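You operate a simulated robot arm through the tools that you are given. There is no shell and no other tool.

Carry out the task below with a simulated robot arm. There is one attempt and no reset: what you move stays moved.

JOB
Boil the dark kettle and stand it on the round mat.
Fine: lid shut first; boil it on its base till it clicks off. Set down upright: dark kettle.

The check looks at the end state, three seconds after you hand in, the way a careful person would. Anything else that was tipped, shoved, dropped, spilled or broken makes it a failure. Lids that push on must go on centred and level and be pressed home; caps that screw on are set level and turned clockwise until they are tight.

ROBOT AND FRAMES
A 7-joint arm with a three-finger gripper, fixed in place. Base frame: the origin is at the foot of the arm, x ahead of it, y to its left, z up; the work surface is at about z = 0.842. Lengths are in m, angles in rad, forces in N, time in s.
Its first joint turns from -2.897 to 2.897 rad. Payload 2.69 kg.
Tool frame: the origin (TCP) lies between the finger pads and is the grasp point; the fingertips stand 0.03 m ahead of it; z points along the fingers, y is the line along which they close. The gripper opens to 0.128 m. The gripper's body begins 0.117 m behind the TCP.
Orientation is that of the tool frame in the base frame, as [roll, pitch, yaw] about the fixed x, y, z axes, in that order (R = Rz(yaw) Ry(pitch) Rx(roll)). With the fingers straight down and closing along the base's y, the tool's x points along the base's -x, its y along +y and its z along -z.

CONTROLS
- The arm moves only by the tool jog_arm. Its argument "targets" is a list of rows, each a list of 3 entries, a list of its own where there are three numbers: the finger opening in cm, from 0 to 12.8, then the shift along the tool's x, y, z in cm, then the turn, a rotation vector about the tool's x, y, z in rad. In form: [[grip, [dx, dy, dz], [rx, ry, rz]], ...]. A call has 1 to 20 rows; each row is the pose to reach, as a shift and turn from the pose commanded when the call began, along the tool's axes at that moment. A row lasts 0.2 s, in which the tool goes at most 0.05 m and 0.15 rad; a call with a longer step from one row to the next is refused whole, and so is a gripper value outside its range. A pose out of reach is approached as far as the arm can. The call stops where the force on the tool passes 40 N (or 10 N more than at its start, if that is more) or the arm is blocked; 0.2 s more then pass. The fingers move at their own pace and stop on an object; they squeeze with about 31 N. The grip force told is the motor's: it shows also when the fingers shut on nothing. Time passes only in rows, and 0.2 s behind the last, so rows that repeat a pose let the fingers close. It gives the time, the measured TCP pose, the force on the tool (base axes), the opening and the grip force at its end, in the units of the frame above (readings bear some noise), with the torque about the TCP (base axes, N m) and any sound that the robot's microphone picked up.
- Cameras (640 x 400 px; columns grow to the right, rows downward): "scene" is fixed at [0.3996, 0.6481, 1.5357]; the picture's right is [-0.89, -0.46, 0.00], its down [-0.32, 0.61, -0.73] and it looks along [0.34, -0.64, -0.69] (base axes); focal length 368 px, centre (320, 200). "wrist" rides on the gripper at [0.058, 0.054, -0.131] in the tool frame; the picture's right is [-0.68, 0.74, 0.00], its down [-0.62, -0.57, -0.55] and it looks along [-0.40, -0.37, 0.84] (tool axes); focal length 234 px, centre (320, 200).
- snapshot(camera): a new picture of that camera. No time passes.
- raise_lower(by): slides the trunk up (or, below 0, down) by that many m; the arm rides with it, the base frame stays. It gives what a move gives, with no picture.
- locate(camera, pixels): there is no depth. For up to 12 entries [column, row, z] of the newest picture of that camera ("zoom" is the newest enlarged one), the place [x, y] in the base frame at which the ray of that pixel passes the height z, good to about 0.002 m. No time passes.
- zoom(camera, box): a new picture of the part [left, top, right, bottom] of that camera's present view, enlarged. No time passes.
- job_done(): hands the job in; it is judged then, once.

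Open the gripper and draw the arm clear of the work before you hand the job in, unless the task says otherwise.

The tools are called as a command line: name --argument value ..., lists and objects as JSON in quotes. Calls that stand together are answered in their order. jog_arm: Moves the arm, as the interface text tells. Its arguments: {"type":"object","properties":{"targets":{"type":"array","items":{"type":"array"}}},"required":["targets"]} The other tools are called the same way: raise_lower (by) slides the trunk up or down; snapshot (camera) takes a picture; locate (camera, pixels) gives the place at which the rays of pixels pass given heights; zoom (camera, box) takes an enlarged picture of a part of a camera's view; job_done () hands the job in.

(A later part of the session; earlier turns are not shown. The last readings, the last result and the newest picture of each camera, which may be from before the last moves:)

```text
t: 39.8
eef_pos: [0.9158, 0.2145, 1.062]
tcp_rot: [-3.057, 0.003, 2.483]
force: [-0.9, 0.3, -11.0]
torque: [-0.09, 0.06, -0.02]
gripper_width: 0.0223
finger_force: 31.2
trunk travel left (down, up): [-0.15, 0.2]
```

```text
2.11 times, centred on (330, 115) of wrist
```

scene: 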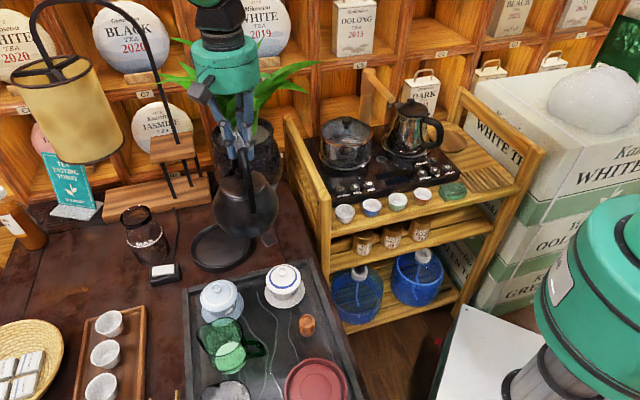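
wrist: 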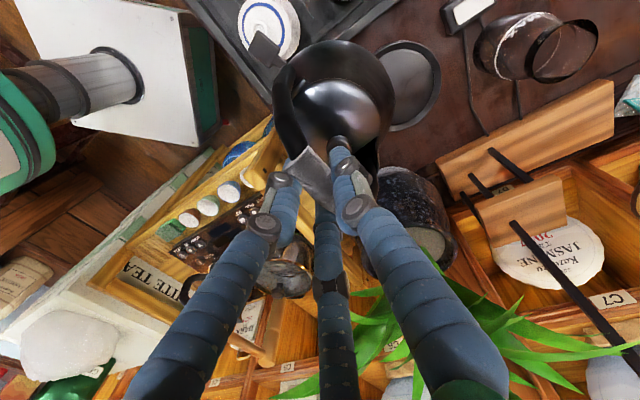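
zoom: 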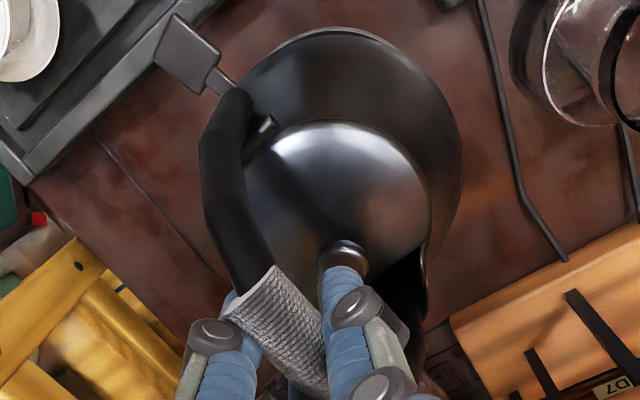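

locate --camera "zoom" --pixels '[[187, 52, 0.87], [187, 52, 0.9], [330, 130, 0.9], [330, 130, 0.93]]'

locate --camera "scene" --pixels '[[228.1, 245.1, 0.87], [228.1, 245.1, 0.9]]'

```text
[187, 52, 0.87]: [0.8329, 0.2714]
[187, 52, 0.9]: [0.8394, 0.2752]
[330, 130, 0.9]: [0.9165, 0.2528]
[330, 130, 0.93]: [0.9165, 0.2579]
```

```text
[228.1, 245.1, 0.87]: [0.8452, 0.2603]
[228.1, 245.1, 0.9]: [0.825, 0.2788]
```

The kettle hangs over the disc with its bottom centre within a few mm of the disc centre. I lower it about 4.5 cm and look again.

jog_arm --targets '[[0, [0, 0.09, 1], [0, 0, 0]], [0, [0, 0.18, 2], [0, 0, 0]], [0, [0, 0.27, 3], [0, 0, 0]], [0, [0, 0.36, 4], [0, 0, 0]], [0, [0, 0.4, 4.5], [0, 0, 0]], [0, [0, 0.4, 4.5], [0, 0, 0]]]'

zoom --camera "scene" --box '[170, 190, 270, 280]'

zoom --camera "wrist" --box '[230, 20, 430, 210]'

```text
t: 41.2
eef_pos: [0.9161, 0.2142, 1.0177]
tcp_rot: [-3.056, 0.003, 2.483]
force: [0.1, -0.5, -10.7]
torque: [-0.08, 0.1, 0.0]
gripper_width: 0.0225
finger_force: 30.8
trunk travel left (down, up): [-0.15, 0.2]
```

```text
4.44 times, centred on (220, 235) of scene
```

zoom: 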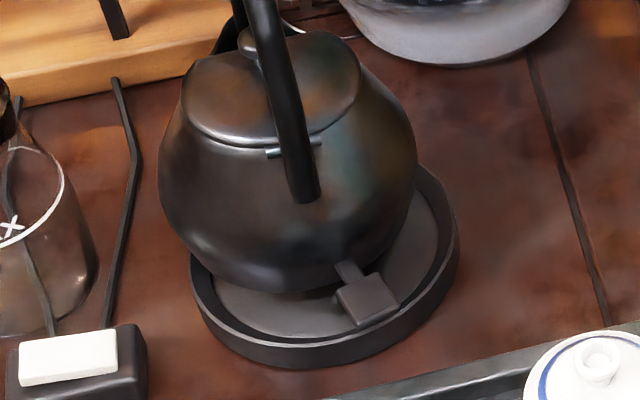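

```text
2.11 times, centred on (330, 115) of wrist
```

zoom: 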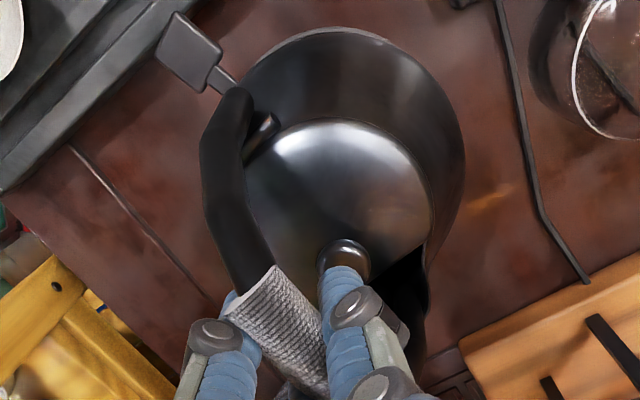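

Comparing the kettle's bottom outline with the disc in the scene view, it needs about 6 mm more along +u. I shift that and lower 2.5 cm more, then check again.

jog_arm --targets '[[0, [-0.35, 0.05, 0.3], [0, 0, 0]], [0, [-0.65, 0.14, 0.9], [0, 0, 0]], [0, [-0.65, 0.2, 1.6], [0, 0, 0]], [0, [-0.65, 0.27, 2.2], [0, 0, 0]], [0, [-0.65, 0.3, 2.5], [0, 0, 0]], [0, [-0.65, 0.3, 2.5], [0, 0, 0]]]'

zoom --camera "scene" --box '[170, 190, 270, 280]'

snapshot --camera "scene"

```text
t: 42.6
eef_pos: [0.9207, 0.2114, 0.9913]
tcp_rot: [-3.057, 0.002, 2.483]
force: [0.3, 0.3, -9.9]
torque: [-0.1, 0.1, 0.03]
gripper_width: 0.0224
finger_force: 31.3
trunk travel left (down, up): [-0.15, 0.2]
```

```text
4.44 times, centred on (220, 235) of scene
```

zoom: 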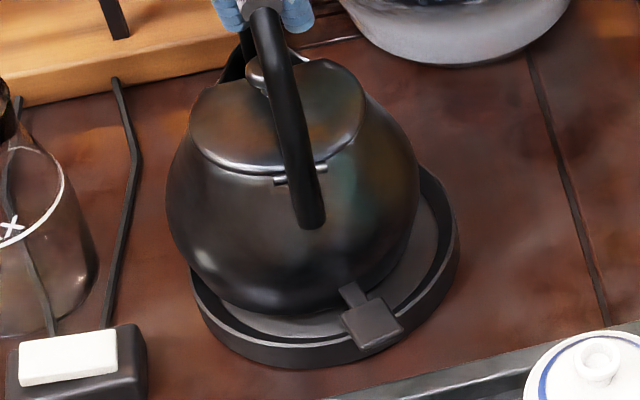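

```text
taken
```

scene: 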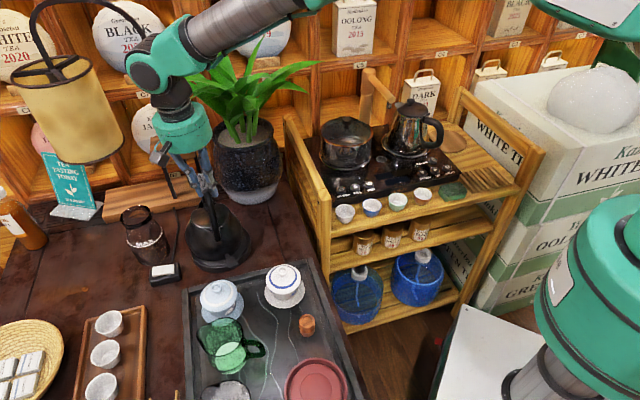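

The outline is on course to land centred (bottom at zoom (285,315), target about (293,333)). I lower in small steps and watch the weight come off.

jog_arm --targets '[[0, [0, 0.05, 0.5], [0, 0, 0]], [0, [0, 0.09, 1.0], [0, 0, 0]], [0, [0, 0.12, 1.3], [0, 0, 0]], [0, [0, 0.14, 1.5], [0, 0, 0]], [0, [0, 0.14, 1.5], [0, 0, 0]]]'

zoom --camera "scene" --box '[170, 190, 270, 280]'

```text
t: 43.8
eef_pos: [0.9197, 0.2115, 0.9817]
tcp_rot: [-3.061, 0.009, 2.486]
force: [-1.6, 8.2, 19.3]
torque: [0.37, 0.44, -0.08]
gripper_width: 0.0224
finger_force: 31.2
trunk travel left (down, up): [-0.15, 0.2]
```

```text
4.44 times, centred on (220, 235) of scene
```

zoom: 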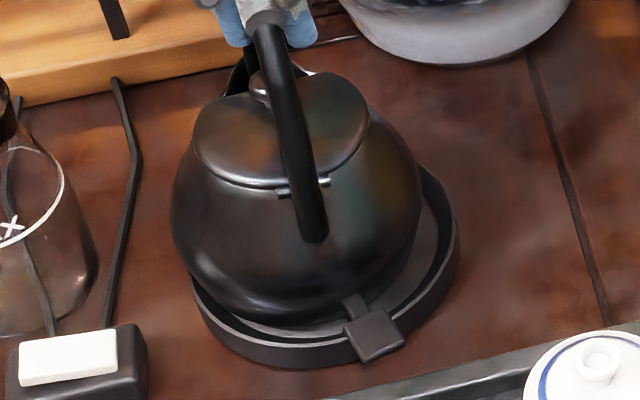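

The bottom touched about 6 mm off toward the far-left side (force +19 N up at TCP z≈0.982), with the kettle tilted a few degrees in the grip. I lift 8 mm, shift by (-7, -3) mm and set down again.

jog_arm --targets '[[0, [0, -0.04, -0.4], [0, 0, 0]], [0, [0, -0.07, -0.8], [0, 0, 0]], [0, [0.2, -0.4, -0.8], [0, 0, 0]], [0, [0.37, -0.74, -0.8], [0, 0, 0]], [0, [0.37, -0.74, -0.8], [0, 0, 0]]]'

zoom --camera "scene" --box '[170, 190, 270, 280]'

zoom --camera "wrist" --box '[230, 20, 430, 210]'

```text
t: 45.0
eef_pos: [0.9123, 0.2081, 0.9852]
tcp_rot: [-3.054, 0.002, 2.485]
force: [-0.4, 0.1, -10.0]
torque: [-0.11, 0.09, 0.01]
gripper_width: 0.0222
finger_force: 30.6
trunk travel left (down, up): [-0.15, 0.2]
```

```text
4.44 times, centred on (220, 235) of scene
```

zoom: 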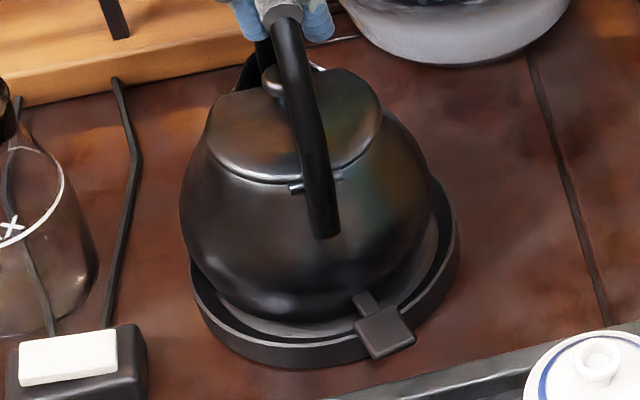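

```text
2.11 times, centred on (330, 115) of wrist
```

zoom: 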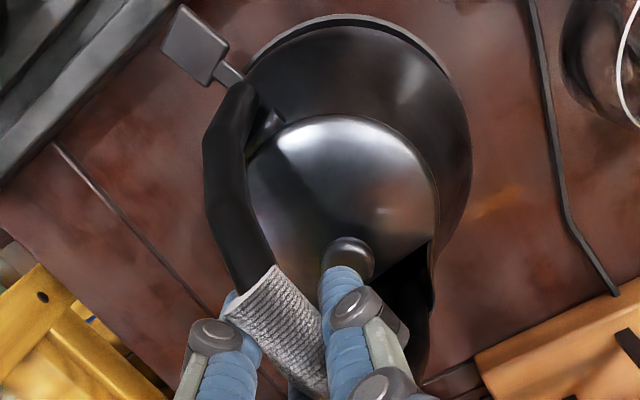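

Now the kettle's outline is centred on the disc in the scene view and hanging free. I lower in 2–3 mm steps.

jog_arm --targets '[[0, [0, 0.02, 0.25], [0, 0, 0]], [0, [0, 0.05, 0.5], [0, 0, 0]], [0, [0, 0.07, 0.75], [0, 0, 0]], [0, [0, 0.07, 0.75], [0, 0, 0]]]'

zoom --camera "scene" --box '[170, 190, 270, 280]'

```text
t: 46.0
eef_pos: [0.9123, 0.2091, 0.981]
tcp_rot: [-3.059, 0.006, 2.483]
force: [-0.6, 5.6, 9.0]
torque: [0.27, 0.42, -0.11]
gripper_width: 0.0222
finger_force: 30.8
trunk travel left (down, up): [-0.15, 0.2]
```

```text
4.44 times, centred on (220, 235) of scene
```

zoom: 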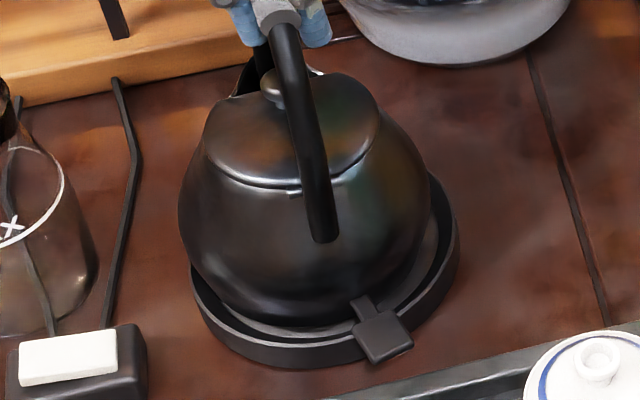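

The torque shows contact at the kettle's -v bottom edge: it is tilted about 5° and standing on that edge inside the recess. I move the bar toward +v while lowering slightly so it settles flat.

jog_arm --targets '[[0, [0, 0.31, 0.05], [0, 0, 0]], [0, [0, 0.61, 0.1], [0, 0, 0]], [0, [0, 0.92, 0.16], [0, 0, 0]], [0, [0, 0.92, 0.16], [0, 0, 0]]]'

zoom --camera "scene" --box '[170, 190, 270, 280]'

```text
t: 47.0
eef_pos: [0.9182, 0.217, 0.9794]
tcp_rot: [-3.061, 0.007, 2.483]
force: [2.2, 7.6, 26.0]
torque: [-0.38, -0.39, 0.18]
gripper_width: 0.0228
finger_force: 30.4
trunk travel left (down, up): [-0.15, 0.2]
```

```text
4.44 times, centred on (220, 235) of scene
```

zoom: 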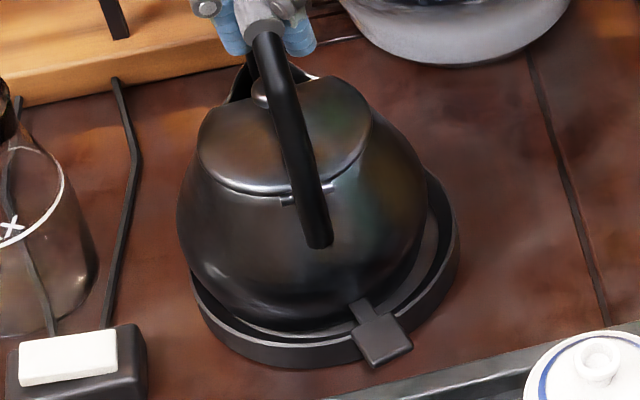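

The kettle has righted from ~5.4° to ~3° (handle lean ratio 0.21→0.25, level would be 0.31). I continue toward +v by 9 mm with almost no further lowering.

jog_arm --targets '[[0, [0, 0.25, -0.07], [0, 0, 0]], [0, [0, 0.5, -0.08], [0, 0, 0]], [0, [0, 0.75, -0.07], [0, 0, 0]], [0, [0, 0.95, 0.0], [0, 0, 0]], [0, [0, 0.95, 0.0], [0, 0, 0]]]'

zoom --camera "scene" --box '[170, 190, 270, 280]'

```text
t: 48.2
eef_pos: [0.9217, 0.2229, 0.9765]
tcp_rot: [-3.056, 0.005, 2.483]
force: [-9.3, -3.0, 20.2]
torque: [0.15, 0.31, 0.07]
gripper_width: 0.0232
finger_force: 30.5
trunk travel left (down, up): [-0.15, 0.2]
```

```text
4.44 times, centred on (220, 235) of scene
```

zoom: 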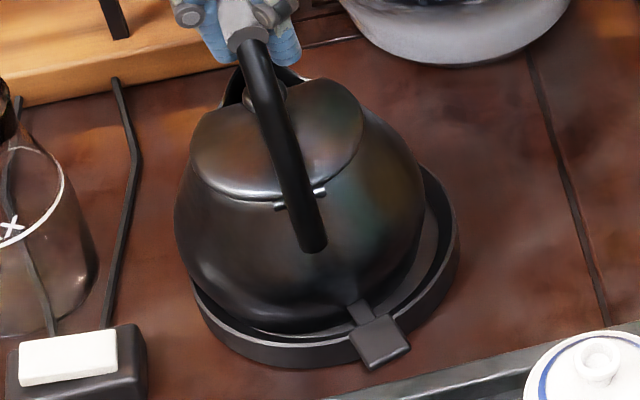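

The bar is now right above the disc centre (0.922, 0.223, z 0.9765) and the kettle looks level on the disc. I open the fingers to let it settle.

jog_arm --targets '[[3, [0, 0, 0], [0, 0, 0]], [4, [0, 0, 0], [0, 0, 0]], [6, [0, 0, 0], [0, 0, 0]], [7, [0, 0, 0], [0, 0, 0]]]'

zoom --camera "scene" --box '[170, 190, 270, 280]'

snapshot --camera "wrist"

```text
t: 49.2
eef_pos: [0.9246, 0.2232, 0.9756]
tcp_rot: [-3.057, 0.003, 2.484]
force: [-0.5, -0.6, -0.3]
torque: [-0.02, 0.0, 0.03]
gripper_width: 0.0699
finger_force: 0.0
trunk travel left (down, up): [-0.15, 0.2]
```

```text
4.44 times, centred on (220, 235) of scene
```

zoom: 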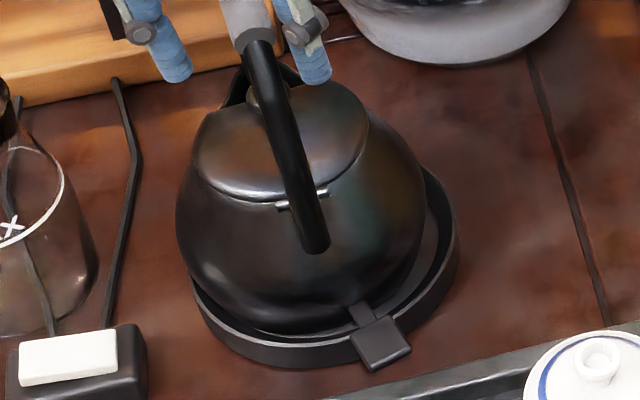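

```text
taken
```

wrist: 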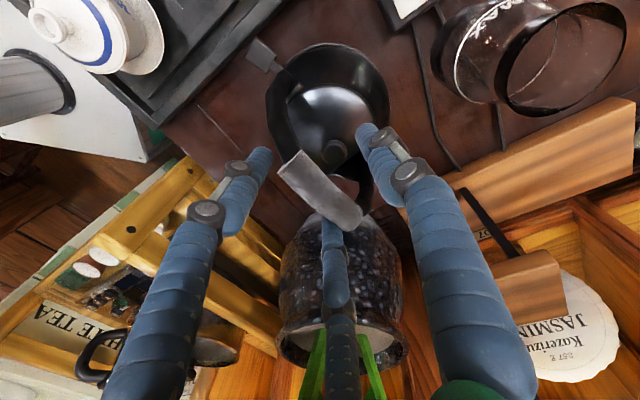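

The kettle stands released and level by the handle lean (0.32). I raise the gripper clear and inspect the seating.

jog_arm --targets '[[7, [0, -0.27, -3], [0, 0, 0]], [7, [0, -0.63, -7], [0, 0, 0]], [7, [0, -0.99, -11], [0, 0, 0]], [7, [0.5, -1.8, -15], [-0.045, 0, 0]], [7, [2, -3, -17], [-0.09, 0, 0]], [7, [4.5, -5, -18], [-0.09, 0, 0]], [7, [7, -7, -18], [-0.09, 0, 0]], [7, [7, -7, -18], [-0.09, 0, 0]]]'

zoom --camera "scene" --box '[165, 165, 275, 280]'

snapshot --camera "wrist"

```text
t: 51.0
eef_pos: [0.8328, 0.2238, 1.1615]
tcp_rot: [3.138, 0.004, 2.483]
force: [0.2, 0.9, -0.2]
torque: [0.03, -0.08, -0.03]
gripper_width: 0.0701
finger_force: 0.0
trunk travel left (down, up): [-0.15, 0.2]
```

```text
3.48 times, centred on (220, 222) of scene
```

zoom: 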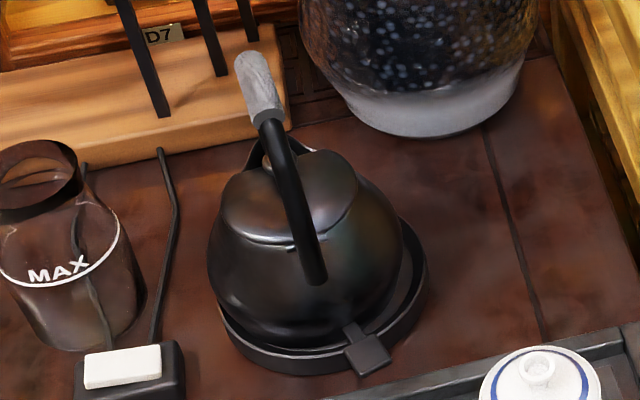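

```text
taken
```

wrist: 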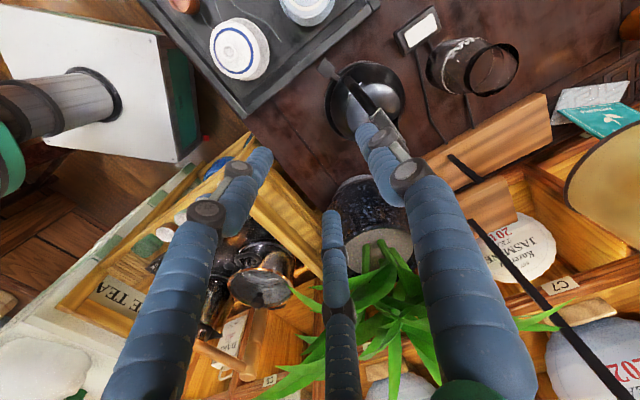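

zoom --camera "wrist" --box '[310, 45, 430, 145]'

zoom --camera "scene" --box '[185, 225, 265, 280]'

```text
4.00 times, centred on (370, 95) of wrist
```

zoom: 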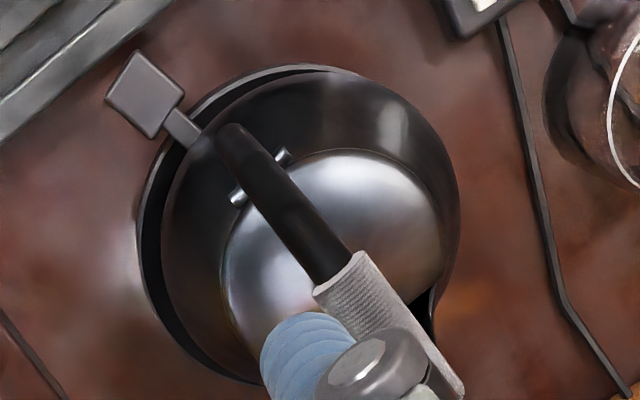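

```text
7.27 times, centred on (225, 252) of scene
```

zoom: 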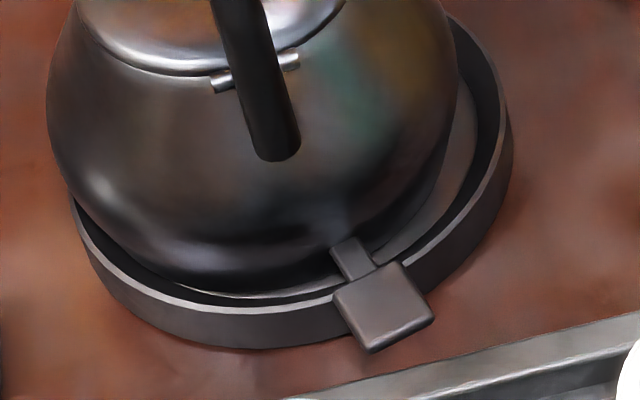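

The kettle bottom sits inside the rim, tab pointing toward the tray. I triangulate the tab again.

locate --camera "wrist" --pixels '[[326.25, 68, 0.77], [326.25, 68, 0.79], [326.25, 68, 0.81]]'

locate --camera "scene" --pixels '[[234, 266.5, 0.77], [234, 266.5, 0.79], [234, 266.5, 0.81], [271.75, 300, 0.86], [283, 270, 0.9]]'

```text
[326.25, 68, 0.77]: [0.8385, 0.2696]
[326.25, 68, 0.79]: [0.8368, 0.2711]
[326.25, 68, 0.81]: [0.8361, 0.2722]
```

```text
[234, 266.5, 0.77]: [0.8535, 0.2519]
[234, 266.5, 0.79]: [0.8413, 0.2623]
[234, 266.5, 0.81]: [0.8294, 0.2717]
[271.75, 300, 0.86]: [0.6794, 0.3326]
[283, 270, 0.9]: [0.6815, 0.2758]
```

Tab centre ≈ (0.835, 0.270, 0.80). I close the fingers and lower them, leaning away from the kettle, to a few cm above the tab.

jog_arm --targets '[[4, [1.3, 1.2, 1], [-0.027, -0.113, 0]], [1, [2.6, 2.3, 4], [-0.054, -0.227, 0]], [0, [3.84, 3.46, 8], [-0.081, -0.34, 0]], [0, [3.84, 3.46, 12.5], [-0.081, -0.34, 0]], [0, [3.84, 3.46, 17], [-0.081, -0.34, 0]], [0, [3.84, 3.46, 21.5], [-0.081, -0.34, 0]], [0, [3.84, 3.46, 25.5], [-0.081, -0.34, 0]], [0, [3.84, 3.46, 28], [-0.081, -0.34, 0]], [0, [3.84, 3.46, 28], [-0.081, -0.34, 0]]]'

zoom --camera "scene" --box '[165, 165, 285, 285]'

zoom --camera "wrist" --box '[220, 60, 420, 240]'

```text
t: 53.0
eef_pos: [0.8264, 0.2757, 0.8809]
tcp_rot: [3.052, 0.343, 2.468]
force: [1.0, -0.1, 0.0]
torque: [-0.02, 0.05, -0.06]
gripper_width: 0.0018
finger_force: 30.8
trunk travel left (down, up): [-0.15, 0.2]
```

```text
3.33 times, centred on (225, 225) of scene
```

zoom: 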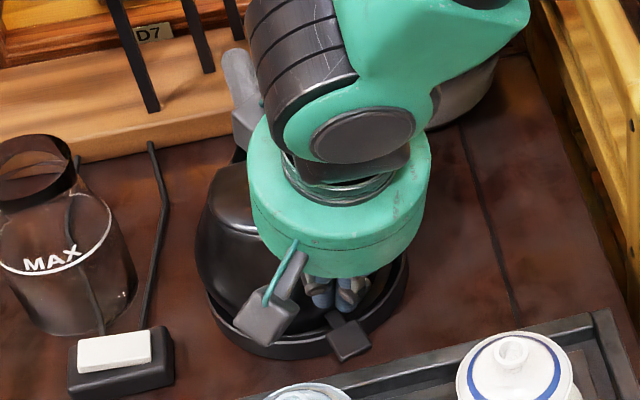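

```text
2.22 times, centred on (320, 150) of wrist
```

zoom: 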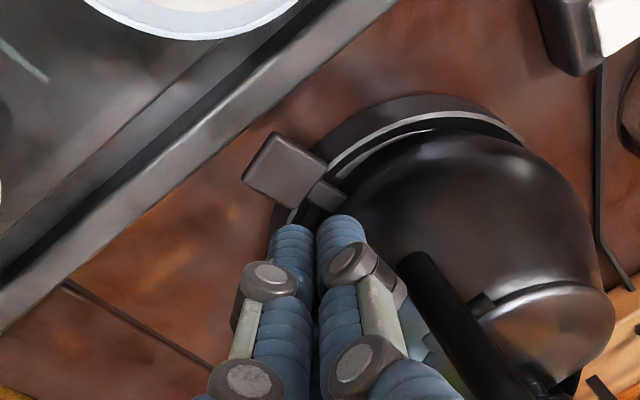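

The tip will land on the tab's centre. I lower 4.6 cm, then continue in small steps.

jog_arm --targets '[[0, [0.67, -0.16, 1.88], [0, 0, 0]], [0, [1.17, -0.28, 3.29], [0, 0, 0]], [0, [1.53, -0.37, 4.32], [0, 0, 0]], [0, [1.6, -0.38, 4.51], [0, 0, 0]], [0, [1.67, -0.4, 4.7], [0, 0, 0]]]'

```text
t: 54.2
eef_pos: [0.8264, 0.2772, 0.8319]
tcp_rot: [3.053, 0.344, 2.467]
force: [-0.6, 0.0, 0.5]
torque: [-0.04, 0.01, -0.04]
gripper_width: 0.0019
finger_force: 31.2
trunk travel left (down, up): [-0.15, 0.2]
```

Tip is at z≈0.804 without contact. I continue down in 2 mm steps, listening.

jog_arm --targets '[[0, [0.067, -0.016, 0.188], [0, 0, 0]], [0, [0.133, -0.032, 0.376], [0, 0, 0]], [0, [0.2, -0.048, 0.563], [0, 0, 0]], [0, [0.267, -0.064, 0.751], [0, 0, 0]]]'

zoom --camera "wrist" --box '[240, 60, 400, 200]'

```text
t: 55.2
eef_pos: [0.8272, 0.2753, 0.8216]
tcp_rot: [3.054, 0.345, 2.468]
force: [0.5, -1.0, 0.5]
torque: [-0.01, -0.03, 0.0]
gripper_width: 0.002
finger_force: 30.2
trunk travel left (down, up): [-0.15, 0.2]
```

```text
2.86 times, centred on (320, 130) of wrist
```

zoom: 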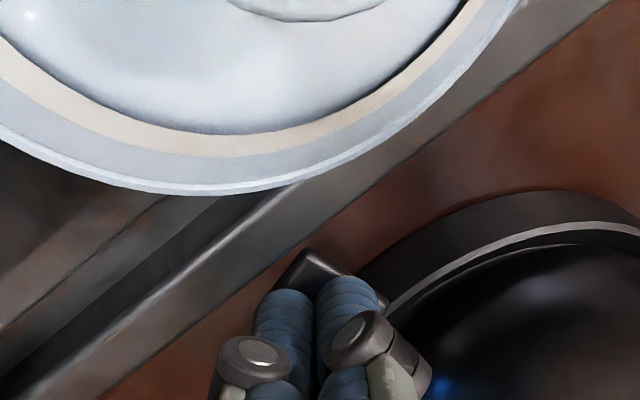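

The tab isn't touched yet (tip z≈0.793), but the wrist camera box is getting close above the light-blue gaiwan. I check that clearance in the scene view before going on.

zoom --camera "scene" --box '[180, 210, 300, 310]'

snapshot --camera "wrist"

```text
4.00 times, centred on (240, 260) of scene
```

zoom: 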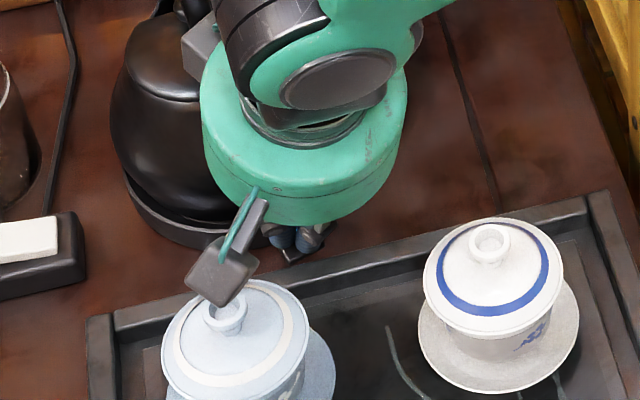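

```text
taken
```

wrist: 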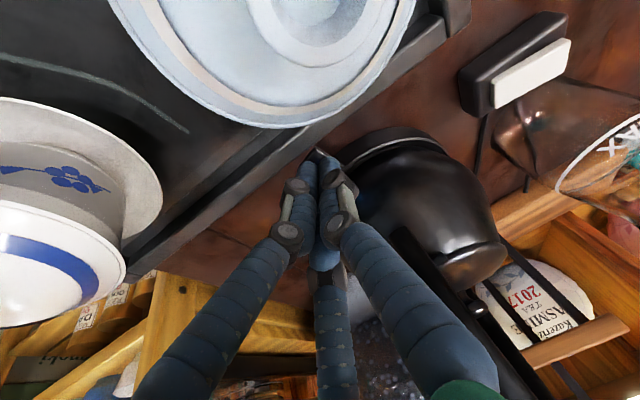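

The camera box is only ~2 cm above the gaiwan knob, so I raise 2 cm and reduce the lean from 20° to about 8° to gain clearance before pressing.

jog_arm --targets '[[0, [-0.67, 0.16, -1.88], [0, 0, 0]], [0, [-0.95, 0.23, -1.85], [0.023, 0.097, 0]], [0, [-1.25, 0.3, -1.82], [0.046, 0.194, 0]], [0, [-1.25, 0.3, -1.82], [0.046, 0.194, 0]]]'

zoom --camera "scene" --box '[180, 210, 300, 310]'

zoom --camera "wrist" --box '[240, 60, 400, 200]'

```text
t: 56.2
eef_pos: [0.8315, 0.2722, 0.8441]
tcp_rot: [3.103, 0.149, 2.48]
force: [-0.6, -0.7, -1.0]
torque: [-0.02, 0.06, -0.01]
gripper_width: 0.0018
finger_force: 31.5
trunk travel left (down, up): [-0.15, 0.2]
```

```text
4.00 times, centred on (240, 260) of scene
```

zoom: 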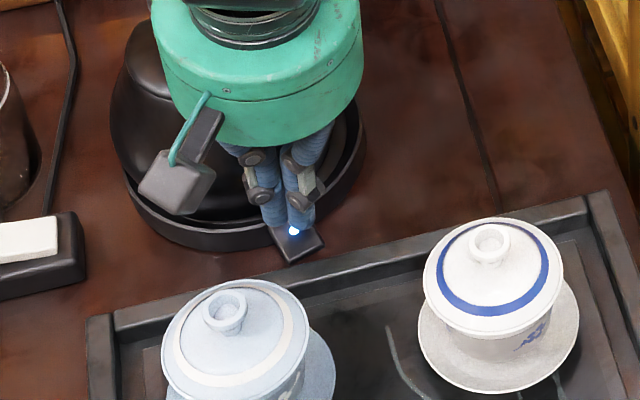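

```text
2.86 times, centred on (320, 130) of wrist
```

zoom: 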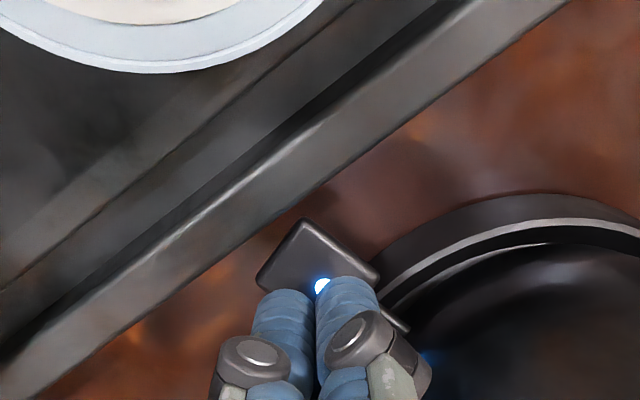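

A blue light now glows on the tab (scene zoom (294,230)): the switch took on the disc, so the disc is the base and the kettle is heating. I withdraw upward and watch.

jog_arm --targets '[[0, [-0.5, 0.1, -4], [0, 0, 0]], [0, [-1.0, 0.2, -8], [0, 0, 0]], [0, [-1.6, 0.3, -12], [0, 0, 0]], [0, [-2.2, 0.4, -16], [0, 0, 0]], [0, [-2.8, 0.5, -20], [0.034, 0.146, 0]], [0, [-2.8, -1, -23], [0.034, 0.146, 0]], [0, [-2.8, -4, -25], [0.034, 0.146, 0]], [0, [-2.8, -7, -25], [0.034, 0.146, 0]]]'

zoom --camera "scene" --box '[165, 165, 275, 280]'

zoom --camera "scene" --box '[205, 240, 261, 280]'

```text
t: 58.0
eef_pos: [0.7774, 0.2145, 1.0933]
tcp_rot: [3.137, 0.005, 2.484]
force: [0.7, -0.7, 0.0]
torque: [-0.05, -0.02, 0.0]
gripper_width: 0.0021
finger_force: 31.0
trunk travel left (down, up): [-0.15, 0.2]
```

```text
3.48 times, centred on (220, 222) of scene
```

zoom: 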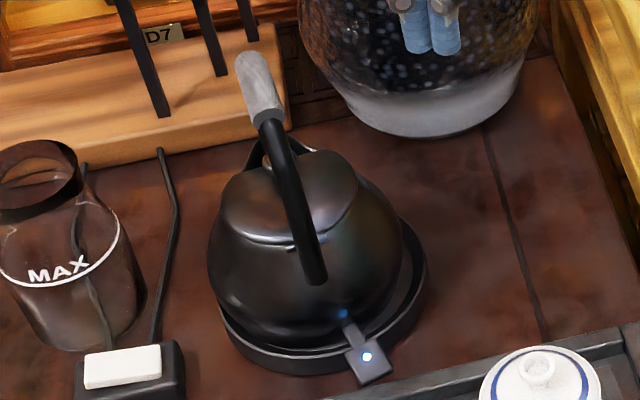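

```text
10.00 times, centred on (233, 260) of scene
```

zoom: 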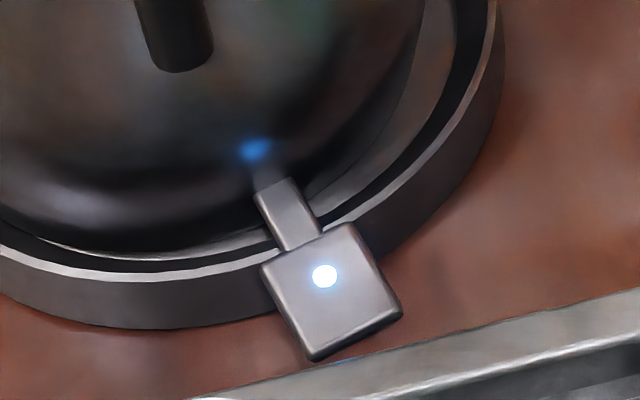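

The light is on and the kettle heats. While it boils I keep the arm moving away and go look at the wooden round mat on the stand, listening for the click.

jog_arm --targets '[[0, [0, 0, -4], [0, 0, 0]], [0, [0, 0, -8], [0, 0, 0]], [0, [0, -3, -12], [0, 0, 0]], [0, [0, -7.5, -13], [0, 0, 0]], [0, [-0.5, -12, -13], [0, 0, 0]], [0, [-0.5, -16.5, -13], [0, 0, 0]], [0, [-1, -21, -13], [0, 0, 0]], [0, [-1, -25.5, -13], [0, 0, 0]], [0, [-1.5, -30, -13], [0, 0, 0]], [0, [-1.5, -34.5, -13], [0, 0, 0]], [0, [-2, -39, -13], [0, 0, 0]], [0, [-2, -43.5, -13], [0, 0, 0]], [0, [-2.25, -48, -13], [0, 0, 0]], [0, [-2.25, -52, -13], [0, 0, 0]], [0, [-2.25, -53.15, -13], [0, 0, 0]], [0, [-2.25, -53.15, -13], [0, 0, 0]]]'

snapshot --camera "wrist"

snapshot --camera "scene"

```text
t: 61.4
eef_pos: [0.4657, -0.216, 1.221]
tcp_rot: [3.137, 0.004, 2.483]
force: [-0.5, 0.7, 0.0]
torque: [0.02, 0.0, 0.0]
gripper_width: 0.0019
finger_force: 31.1
trunk travel left (down, up): [-0.15, 0.2]
```

```text
taken
```

wrist: 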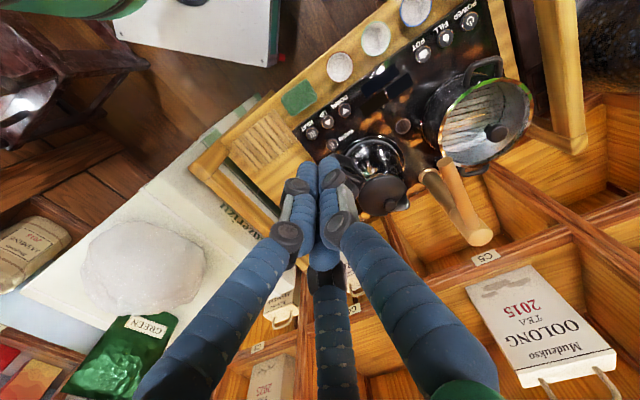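

```text
taken
```

scene: 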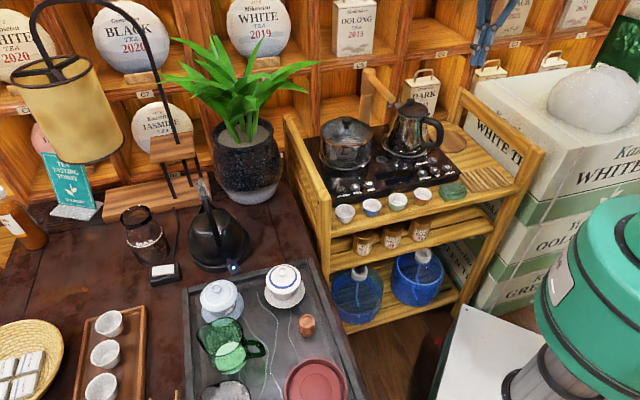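

The fingers hide the wooden disc; I open them and wait a bit, listening.

jog_arm --targets '[[6, [0, 0, 0], [0, 0, 0]], [12, [0, 0, 0], [0, 0, 0]], [12, [0, 0, 0], [0, 0, 0]], [12, [0, 0, 0], [0, 0, 0]], [12, [0, 0, 0], [0, 0, 0]]]'

snapshot --camera "wrist"

zoom --camera "wrist" --box '[200, 70, 440, 250]'

zoom --camera "scene" --box '[380, 80, 520, 200]'

```text
t: 62.6
eef_pos: [0.4662, -0.2161, 1.2204]
tcp_rot: [3.137, 0.005, 2.484]
force: [-0.1, -0.2, -0.9]
torque: [-0.02, 0.0, -0.01]
gripper_width: 0.1201
finger_force: 0.1
trunk travel left (down, up): [-0.15, 0.2]
```

```text
taken
```

wrist: 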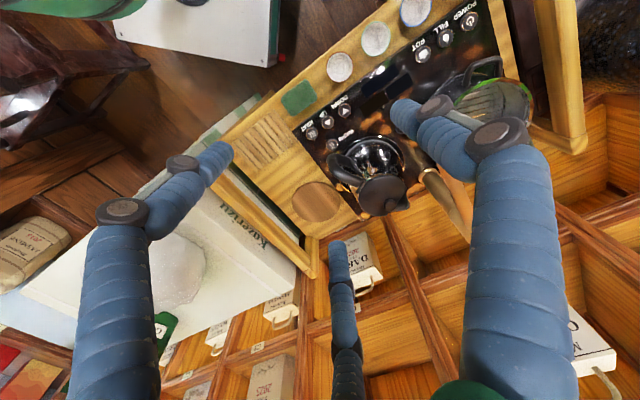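

```text
2.22 times, centred on (320, 160) of wrist
```

zoom: 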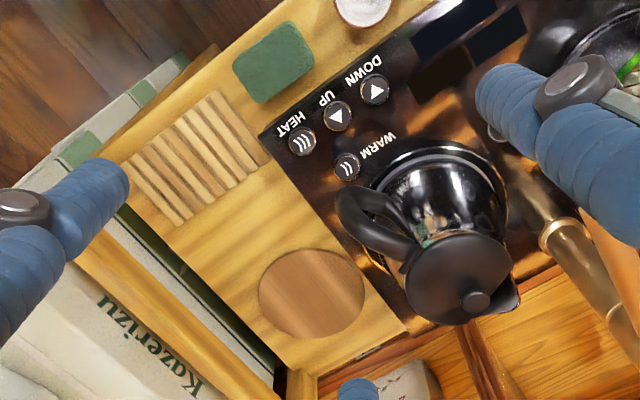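

```text
3.33 times, centred on (450, 140) of scene
```

zoom: 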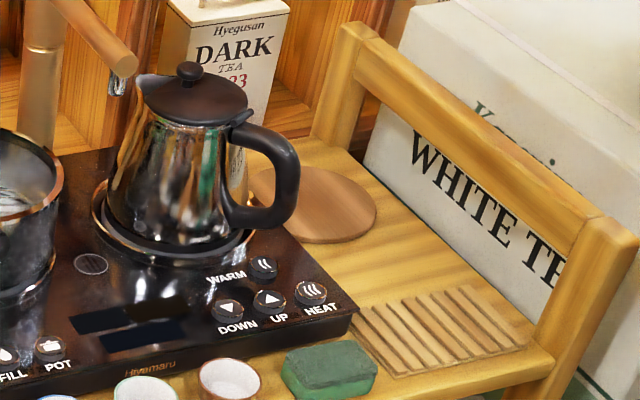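

locate --camera "wrist" --pixels '[[316, 201.9, 0.8], [316, 201.9, 0.84], [316, 201.9, 0.88], [292, 196, 0.84], [340.3, 207, 0.84], [312, 181.6, 0.84], [318, 222, 0.84]]'

locate --camera "scene" --pixels '[[447.6, 141.5, 0.8], [447.6, 141.5, 0.84], [447.6, 141.5, 0.88]]'

```text
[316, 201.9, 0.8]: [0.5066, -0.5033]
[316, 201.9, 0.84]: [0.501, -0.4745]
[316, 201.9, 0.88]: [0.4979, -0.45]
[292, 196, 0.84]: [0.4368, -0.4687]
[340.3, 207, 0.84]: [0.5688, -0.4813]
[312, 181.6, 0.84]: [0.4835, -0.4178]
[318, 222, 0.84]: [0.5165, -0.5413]
```

```text
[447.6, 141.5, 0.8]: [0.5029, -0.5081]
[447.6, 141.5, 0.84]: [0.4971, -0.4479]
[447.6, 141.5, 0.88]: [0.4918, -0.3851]
```

locate --camera "wrist" --pixels '[[328, 157.8, 0.9], [328, 157.8, 0.94], [365, 164, 0.86], [388, 204, 1.02], [388, 204, 1.06], [352, 190, 0.96]]'

locate --camera "scene" --pixels '[[444, 131, 0.9], [444, 131, 0.94], [411, 101, 1.02], [411, 101, 1.06], [465, 93, 1.0], [465, 93, 1.04], [545, 152, 1.0], [545, 152, 0.96]]'

```text
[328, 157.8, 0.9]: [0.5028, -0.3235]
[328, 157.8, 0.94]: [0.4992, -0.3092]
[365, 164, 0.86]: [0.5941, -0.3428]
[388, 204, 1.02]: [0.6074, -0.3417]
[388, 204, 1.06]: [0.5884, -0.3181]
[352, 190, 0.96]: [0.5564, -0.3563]
```

```text
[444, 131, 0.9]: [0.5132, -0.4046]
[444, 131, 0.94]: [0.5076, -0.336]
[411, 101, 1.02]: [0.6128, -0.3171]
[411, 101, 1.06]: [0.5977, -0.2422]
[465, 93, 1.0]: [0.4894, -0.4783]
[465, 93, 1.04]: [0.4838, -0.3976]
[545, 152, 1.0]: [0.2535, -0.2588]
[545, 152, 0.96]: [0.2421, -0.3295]
```

The round wooden mat triangulates to about (0.505, -0.499), top z≈0.806, radius ≈0.07, between the right rail and the steel kettle. I wait for the kettle to boil, listening for the click.

jog_arm --targets '[[12, [0, 0, 0], [0, 0, 0]], [12, [0, 0, 0], [0, 0, 0]], [12, [0, 0, 0], [0, 0, 0]], [12, [0, 0, 0], [0, 0, 0]], [12, [0, 0, 0], [0, 0, 0]], [12, [0, 0, 0], [0, 0, 0]], [12, [0, 0, 0], [0, 0, 0]], [12, [0, 0, 0], [0, 0, 0]], [12, [0, 0, 0], [0, 0, 0]], [12, [0, 0, 0], [0, 0, 0]], [12, [0, 0, 0], [0, 0, 0]], [12, [0, 0, 0], [0, 0, 0]], [12, [0, 0, 0], [0, 0, 0]], [12, [0, 0, 0], [0, 0, 0]], [12, [0, 0, 0], [0, 0, 0]], [12, [0, 0, 0], [0, 0, 0]], [12, [0, 0, 0], [0, 0, 0]], [12, [0, 0, 0], [0, 0, 0]], [12, [0, 0, 0], [0, 0, 0]], [12, [0, 0, 0], [0, 0, 0]]]'

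zoom --camera "scene" --box '[165, 165, 275, 280]'

```text
t: 66.8
eef_pos: [0.4664, -0.2161, 1.2218]
tcp_rot: [3.136, 0.004, 2.483]
force: [-0.8, -0.4, 0.4]
torque: [-0.02, 0.0, -0.01]
gripper_width: 0.1204
finger_force: 0.0
trunk travel left (down, up): [-0.15, 0.2]
```

```text
3.48 times, centred on (220, 222) of scene
```

zoom: 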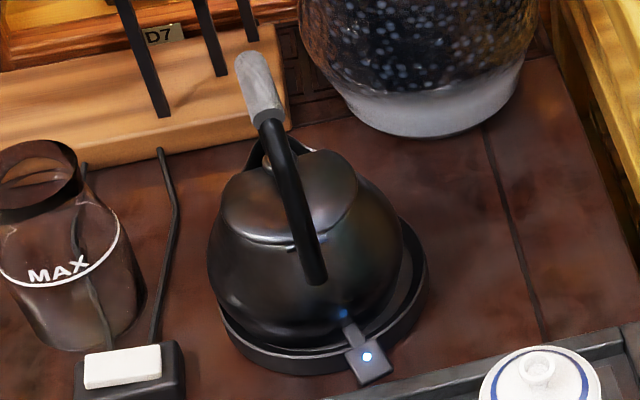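

Still heating. While waiting I turn the tool toward the placing yaw (≈1.6) and take another view of the mat and rail.

jog_arm --targets '[[12, [-1, -2, 0], [0, 0, 0.147]], [12, [-2, -4, 0], [0, 0, 0.293]], [12, [-3.5, -6, 0], [0, 0, 0.44]], [12, [-4.5, -8, 0], [0, 0, 0.587]], [12, [-5.5, -10, 0], [0, 0, 0.733]], [12, [-6.9, -11.6, 0], [0, 0, 0.88]], [12, [-6.9, -11.6, 0], [0, 0, 0.88]], [12, [-6.9, -11.6, 0], [0, 0, 0.88]], [12, [-6.9, -11.6, 0], [0, 0, 0.88]], [12, [-6.9, -11.6, 0], [0, 0, 0.88]], [12, [-6.9, -11.6, 0], [0, 0, 0.88]], [12, [-6.9, -11.6, 0], [0, 0, 0.88]], [12, [-6.9, -11.6, 0], [0, 0, 0.88]], [12, [-6.9, -11.6, 0], [0, 0, 0.88]], [12, [-6.9, -11.6, 0], [0, 0, 0.88]], [12, [-6.9, -11.6, 0], [0, 0, 0.88]]]'

snapshot --camera "wrist"

zoom --camera "wrist" --box '[220, 20, 420, 200]'

```text
t: 70.2
eef_pos: [0.4535, -0.352, 1.2193]
tcp_rot: [3.134, -0.001, 1.603]
force: [-0.9, -0.3, 0.1]
torque: [-0.01, 0.0, 0.01]
gripper_width: 0.12
finger_force: 0.1
trunk travel left (down, up): [-0.15, 0.2]
```

```text
taken
```

wrist: 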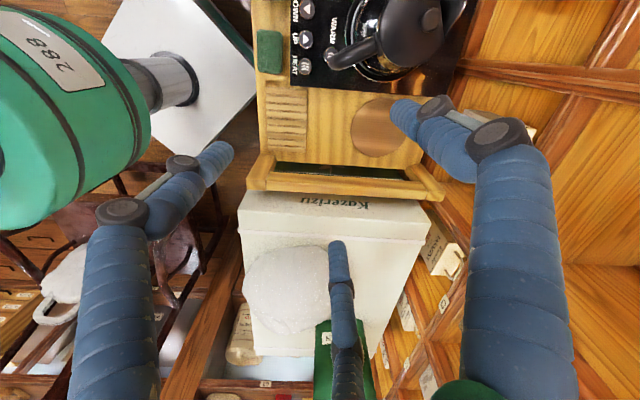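

```text
2.22 times, centred on (320, 110) of wrist
```

zoom: 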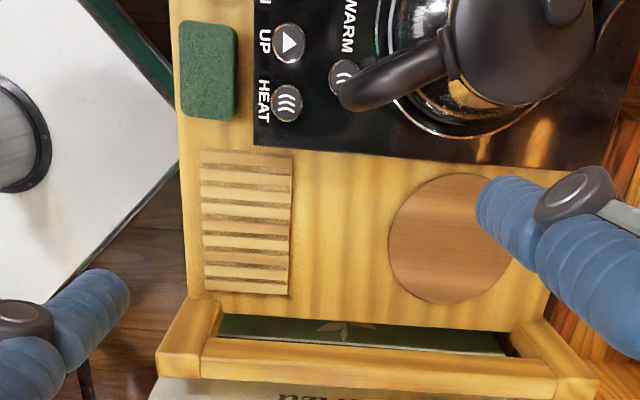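

locate --camera "wrist" --pixels '[[379.4, 127.1, 0.78], [379.4, 127.1, 0.8], [379.4, 127.1, 0.82], [379.4, 127.1, 0.84], [350.6, 127.5, 0.81], [380, 97.4, 0.81], [380, 156.8, 0.81], [370, 185, 1.0], [290, 180, 1.0]]'

zoom --camera "scene" --box '[165, 165, 275, 280]'

```text
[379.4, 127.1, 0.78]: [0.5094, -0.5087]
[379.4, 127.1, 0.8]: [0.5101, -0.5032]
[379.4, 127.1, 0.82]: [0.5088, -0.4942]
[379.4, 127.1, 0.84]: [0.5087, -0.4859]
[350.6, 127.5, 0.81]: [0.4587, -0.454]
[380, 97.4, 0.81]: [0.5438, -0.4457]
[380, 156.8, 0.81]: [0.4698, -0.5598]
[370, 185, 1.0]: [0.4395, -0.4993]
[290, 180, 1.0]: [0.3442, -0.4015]
```

```text
3.48 times, centred on (220, 222) of scene
```

zoom: 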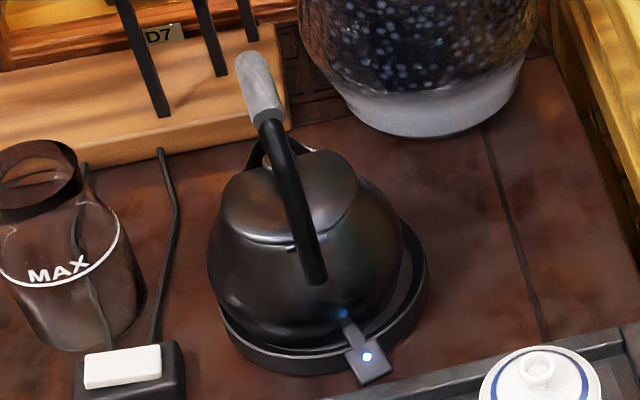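

The mat is at (0.508, -0.501, z≈0.803), with the right rail top (z≈0.95) about 7.5 cm from its centre. The light is still on; I keep waiting for the click.

jog_arm --targets '[[12, [0, 0, 0], [0, 0, 0]], [12, [0, 0, 0], [0, 0, 0]], [12, [0, 0, 0], [0, 0, 0]], [12, [0, 0, 0], [0, 0, 0]], [12, [0, 0, 0], [0, 0, 0]], [12, [0, 0, 0], [0, 0, 0]], [12, [0, 0, 0], [0, 0, 0]], [12, [0, 0, 0], [0, 0, 0]], [12, [0, 0, 0], [0, 0, 0]], [12, [0, 0, 0], [0, 0, 0]], [12, [0, 0, 0], [0, 0, 0]], [12, [0, 0, 0], [0, 0, 0]], [12, [0, 0, 0], [0, 0, 0]], [12, [0, 0, 0], [0, 0, 0]], [12, [0, 0, 0], [0, 0, 0]], [12, [0, 0, 0], [0, 0, 0]], [12, [0, 0, 0], [0, 0, 0]], [12, [0, 0, 0], [0, 0, 0]], [12, [0, 0, 0], [0, 0, 0]], [12, [0, 0, 0], [0, 0, 0]]]'

zoom --camera "scene" --box '[165, 165, 275, 280]'

```text
t: 74.4
eef_pos: [0.4534, -0.3517, 1.2188]
tcp_rot: [3.136, -0.003, 1.604]
force: [0.0, 0.3, 0.5]
torque: [-0.03, 0.02, 0.0]
gripper_width: 0.1201
finger_force: 0.1
trunk travel left (down, up): [-0.15, 0.2]
```

```text
3.48 times, centred on (220, 222) of scene
```

zoom: 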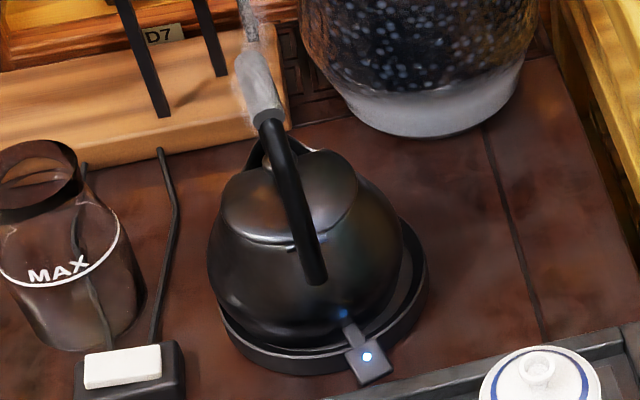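

Steam is starting to rise near the spout (zoom (255,60)) and the light is still on. I wait on.

jog_arm --targets '[[12, [0, 0, 0], [0, 0, 0]], [12, [0, 0, 0], [0, 0, 0]], [12, [0, 0, 0], [0, 0, 0]], [12, [0, 0, 0], [0, 0, 0]], [12, [0, 0, 0], [0, 0, 0]], [12, [0, 0, 0], [0, 0, 0]], [12, [0, 0, 0], [0, 0, 0]], [12, [0, 0, 0], [0, 0, 0]], [12, [0, 0, 0], [0, 0, 0]], [12, [0, 0, 0], [0, 0, 0]], [12, [0, 0, 0], [0, 0, 0]], [12, [0, 0, 0], [0, 0, 0]], [12, [0, 0, 0], [0, 0, 0]], [12, [0, 0, 0], [0, 0, 0]], [12, [0, 0, 0], [0, 0, 0]]]'

zoom --camera "scene" --box '[165, 165, 275, 280]'

```text
t: 77.6
eef_pos: [0.4526, -0.3522, 1.2178]
tcp_rot: [3.134, -0.002, 1.604]
force: [0.3, 0.7, 0.4]
torque: [-0.01, -0.03, 0.03]
gripper_width: 0.1203
finger_force: 0.1
trunk travel left (down, up): [-0.15, 0.2]
```

```text
3.48 times, centred on (220, 222) of scene
```

zoom: 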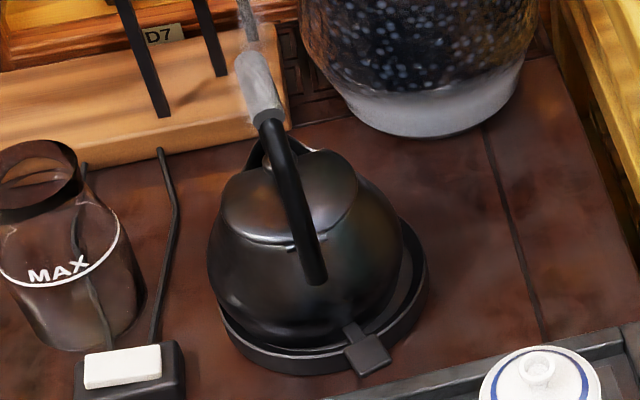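

The blue light is out and the tab is back up (zoom (368,353)), with steam at the spout: it has switched itself off. I verify the tab in close-up.

zoom --camera "scene" --box '[205, 240, 261, 280]'

zoom --camera "scene" --box '[190, 140, 290, 260]'

```text
10.00 times, centred on (233, 260) of scene
```

zoom: 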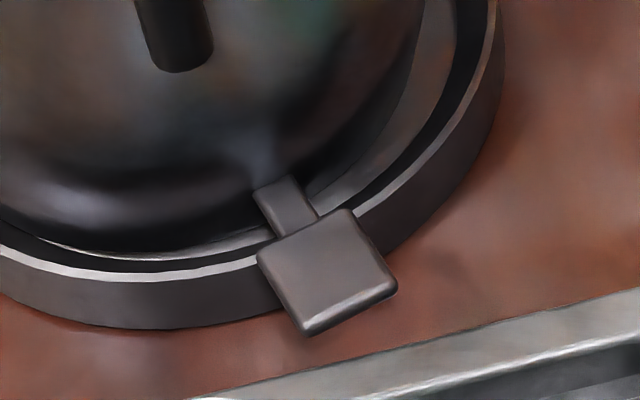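

```text
3.33 times, centred on (240, 200) of scene
```

zoom: 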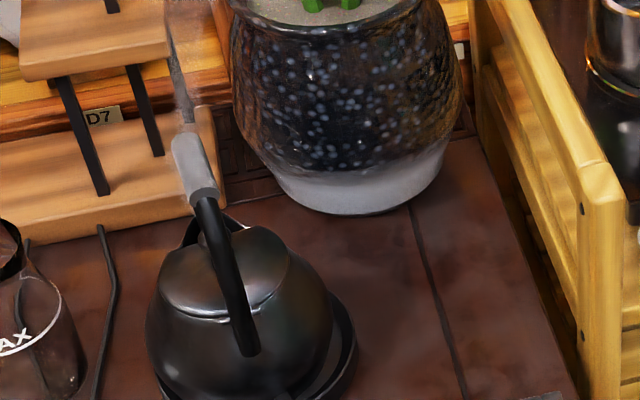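

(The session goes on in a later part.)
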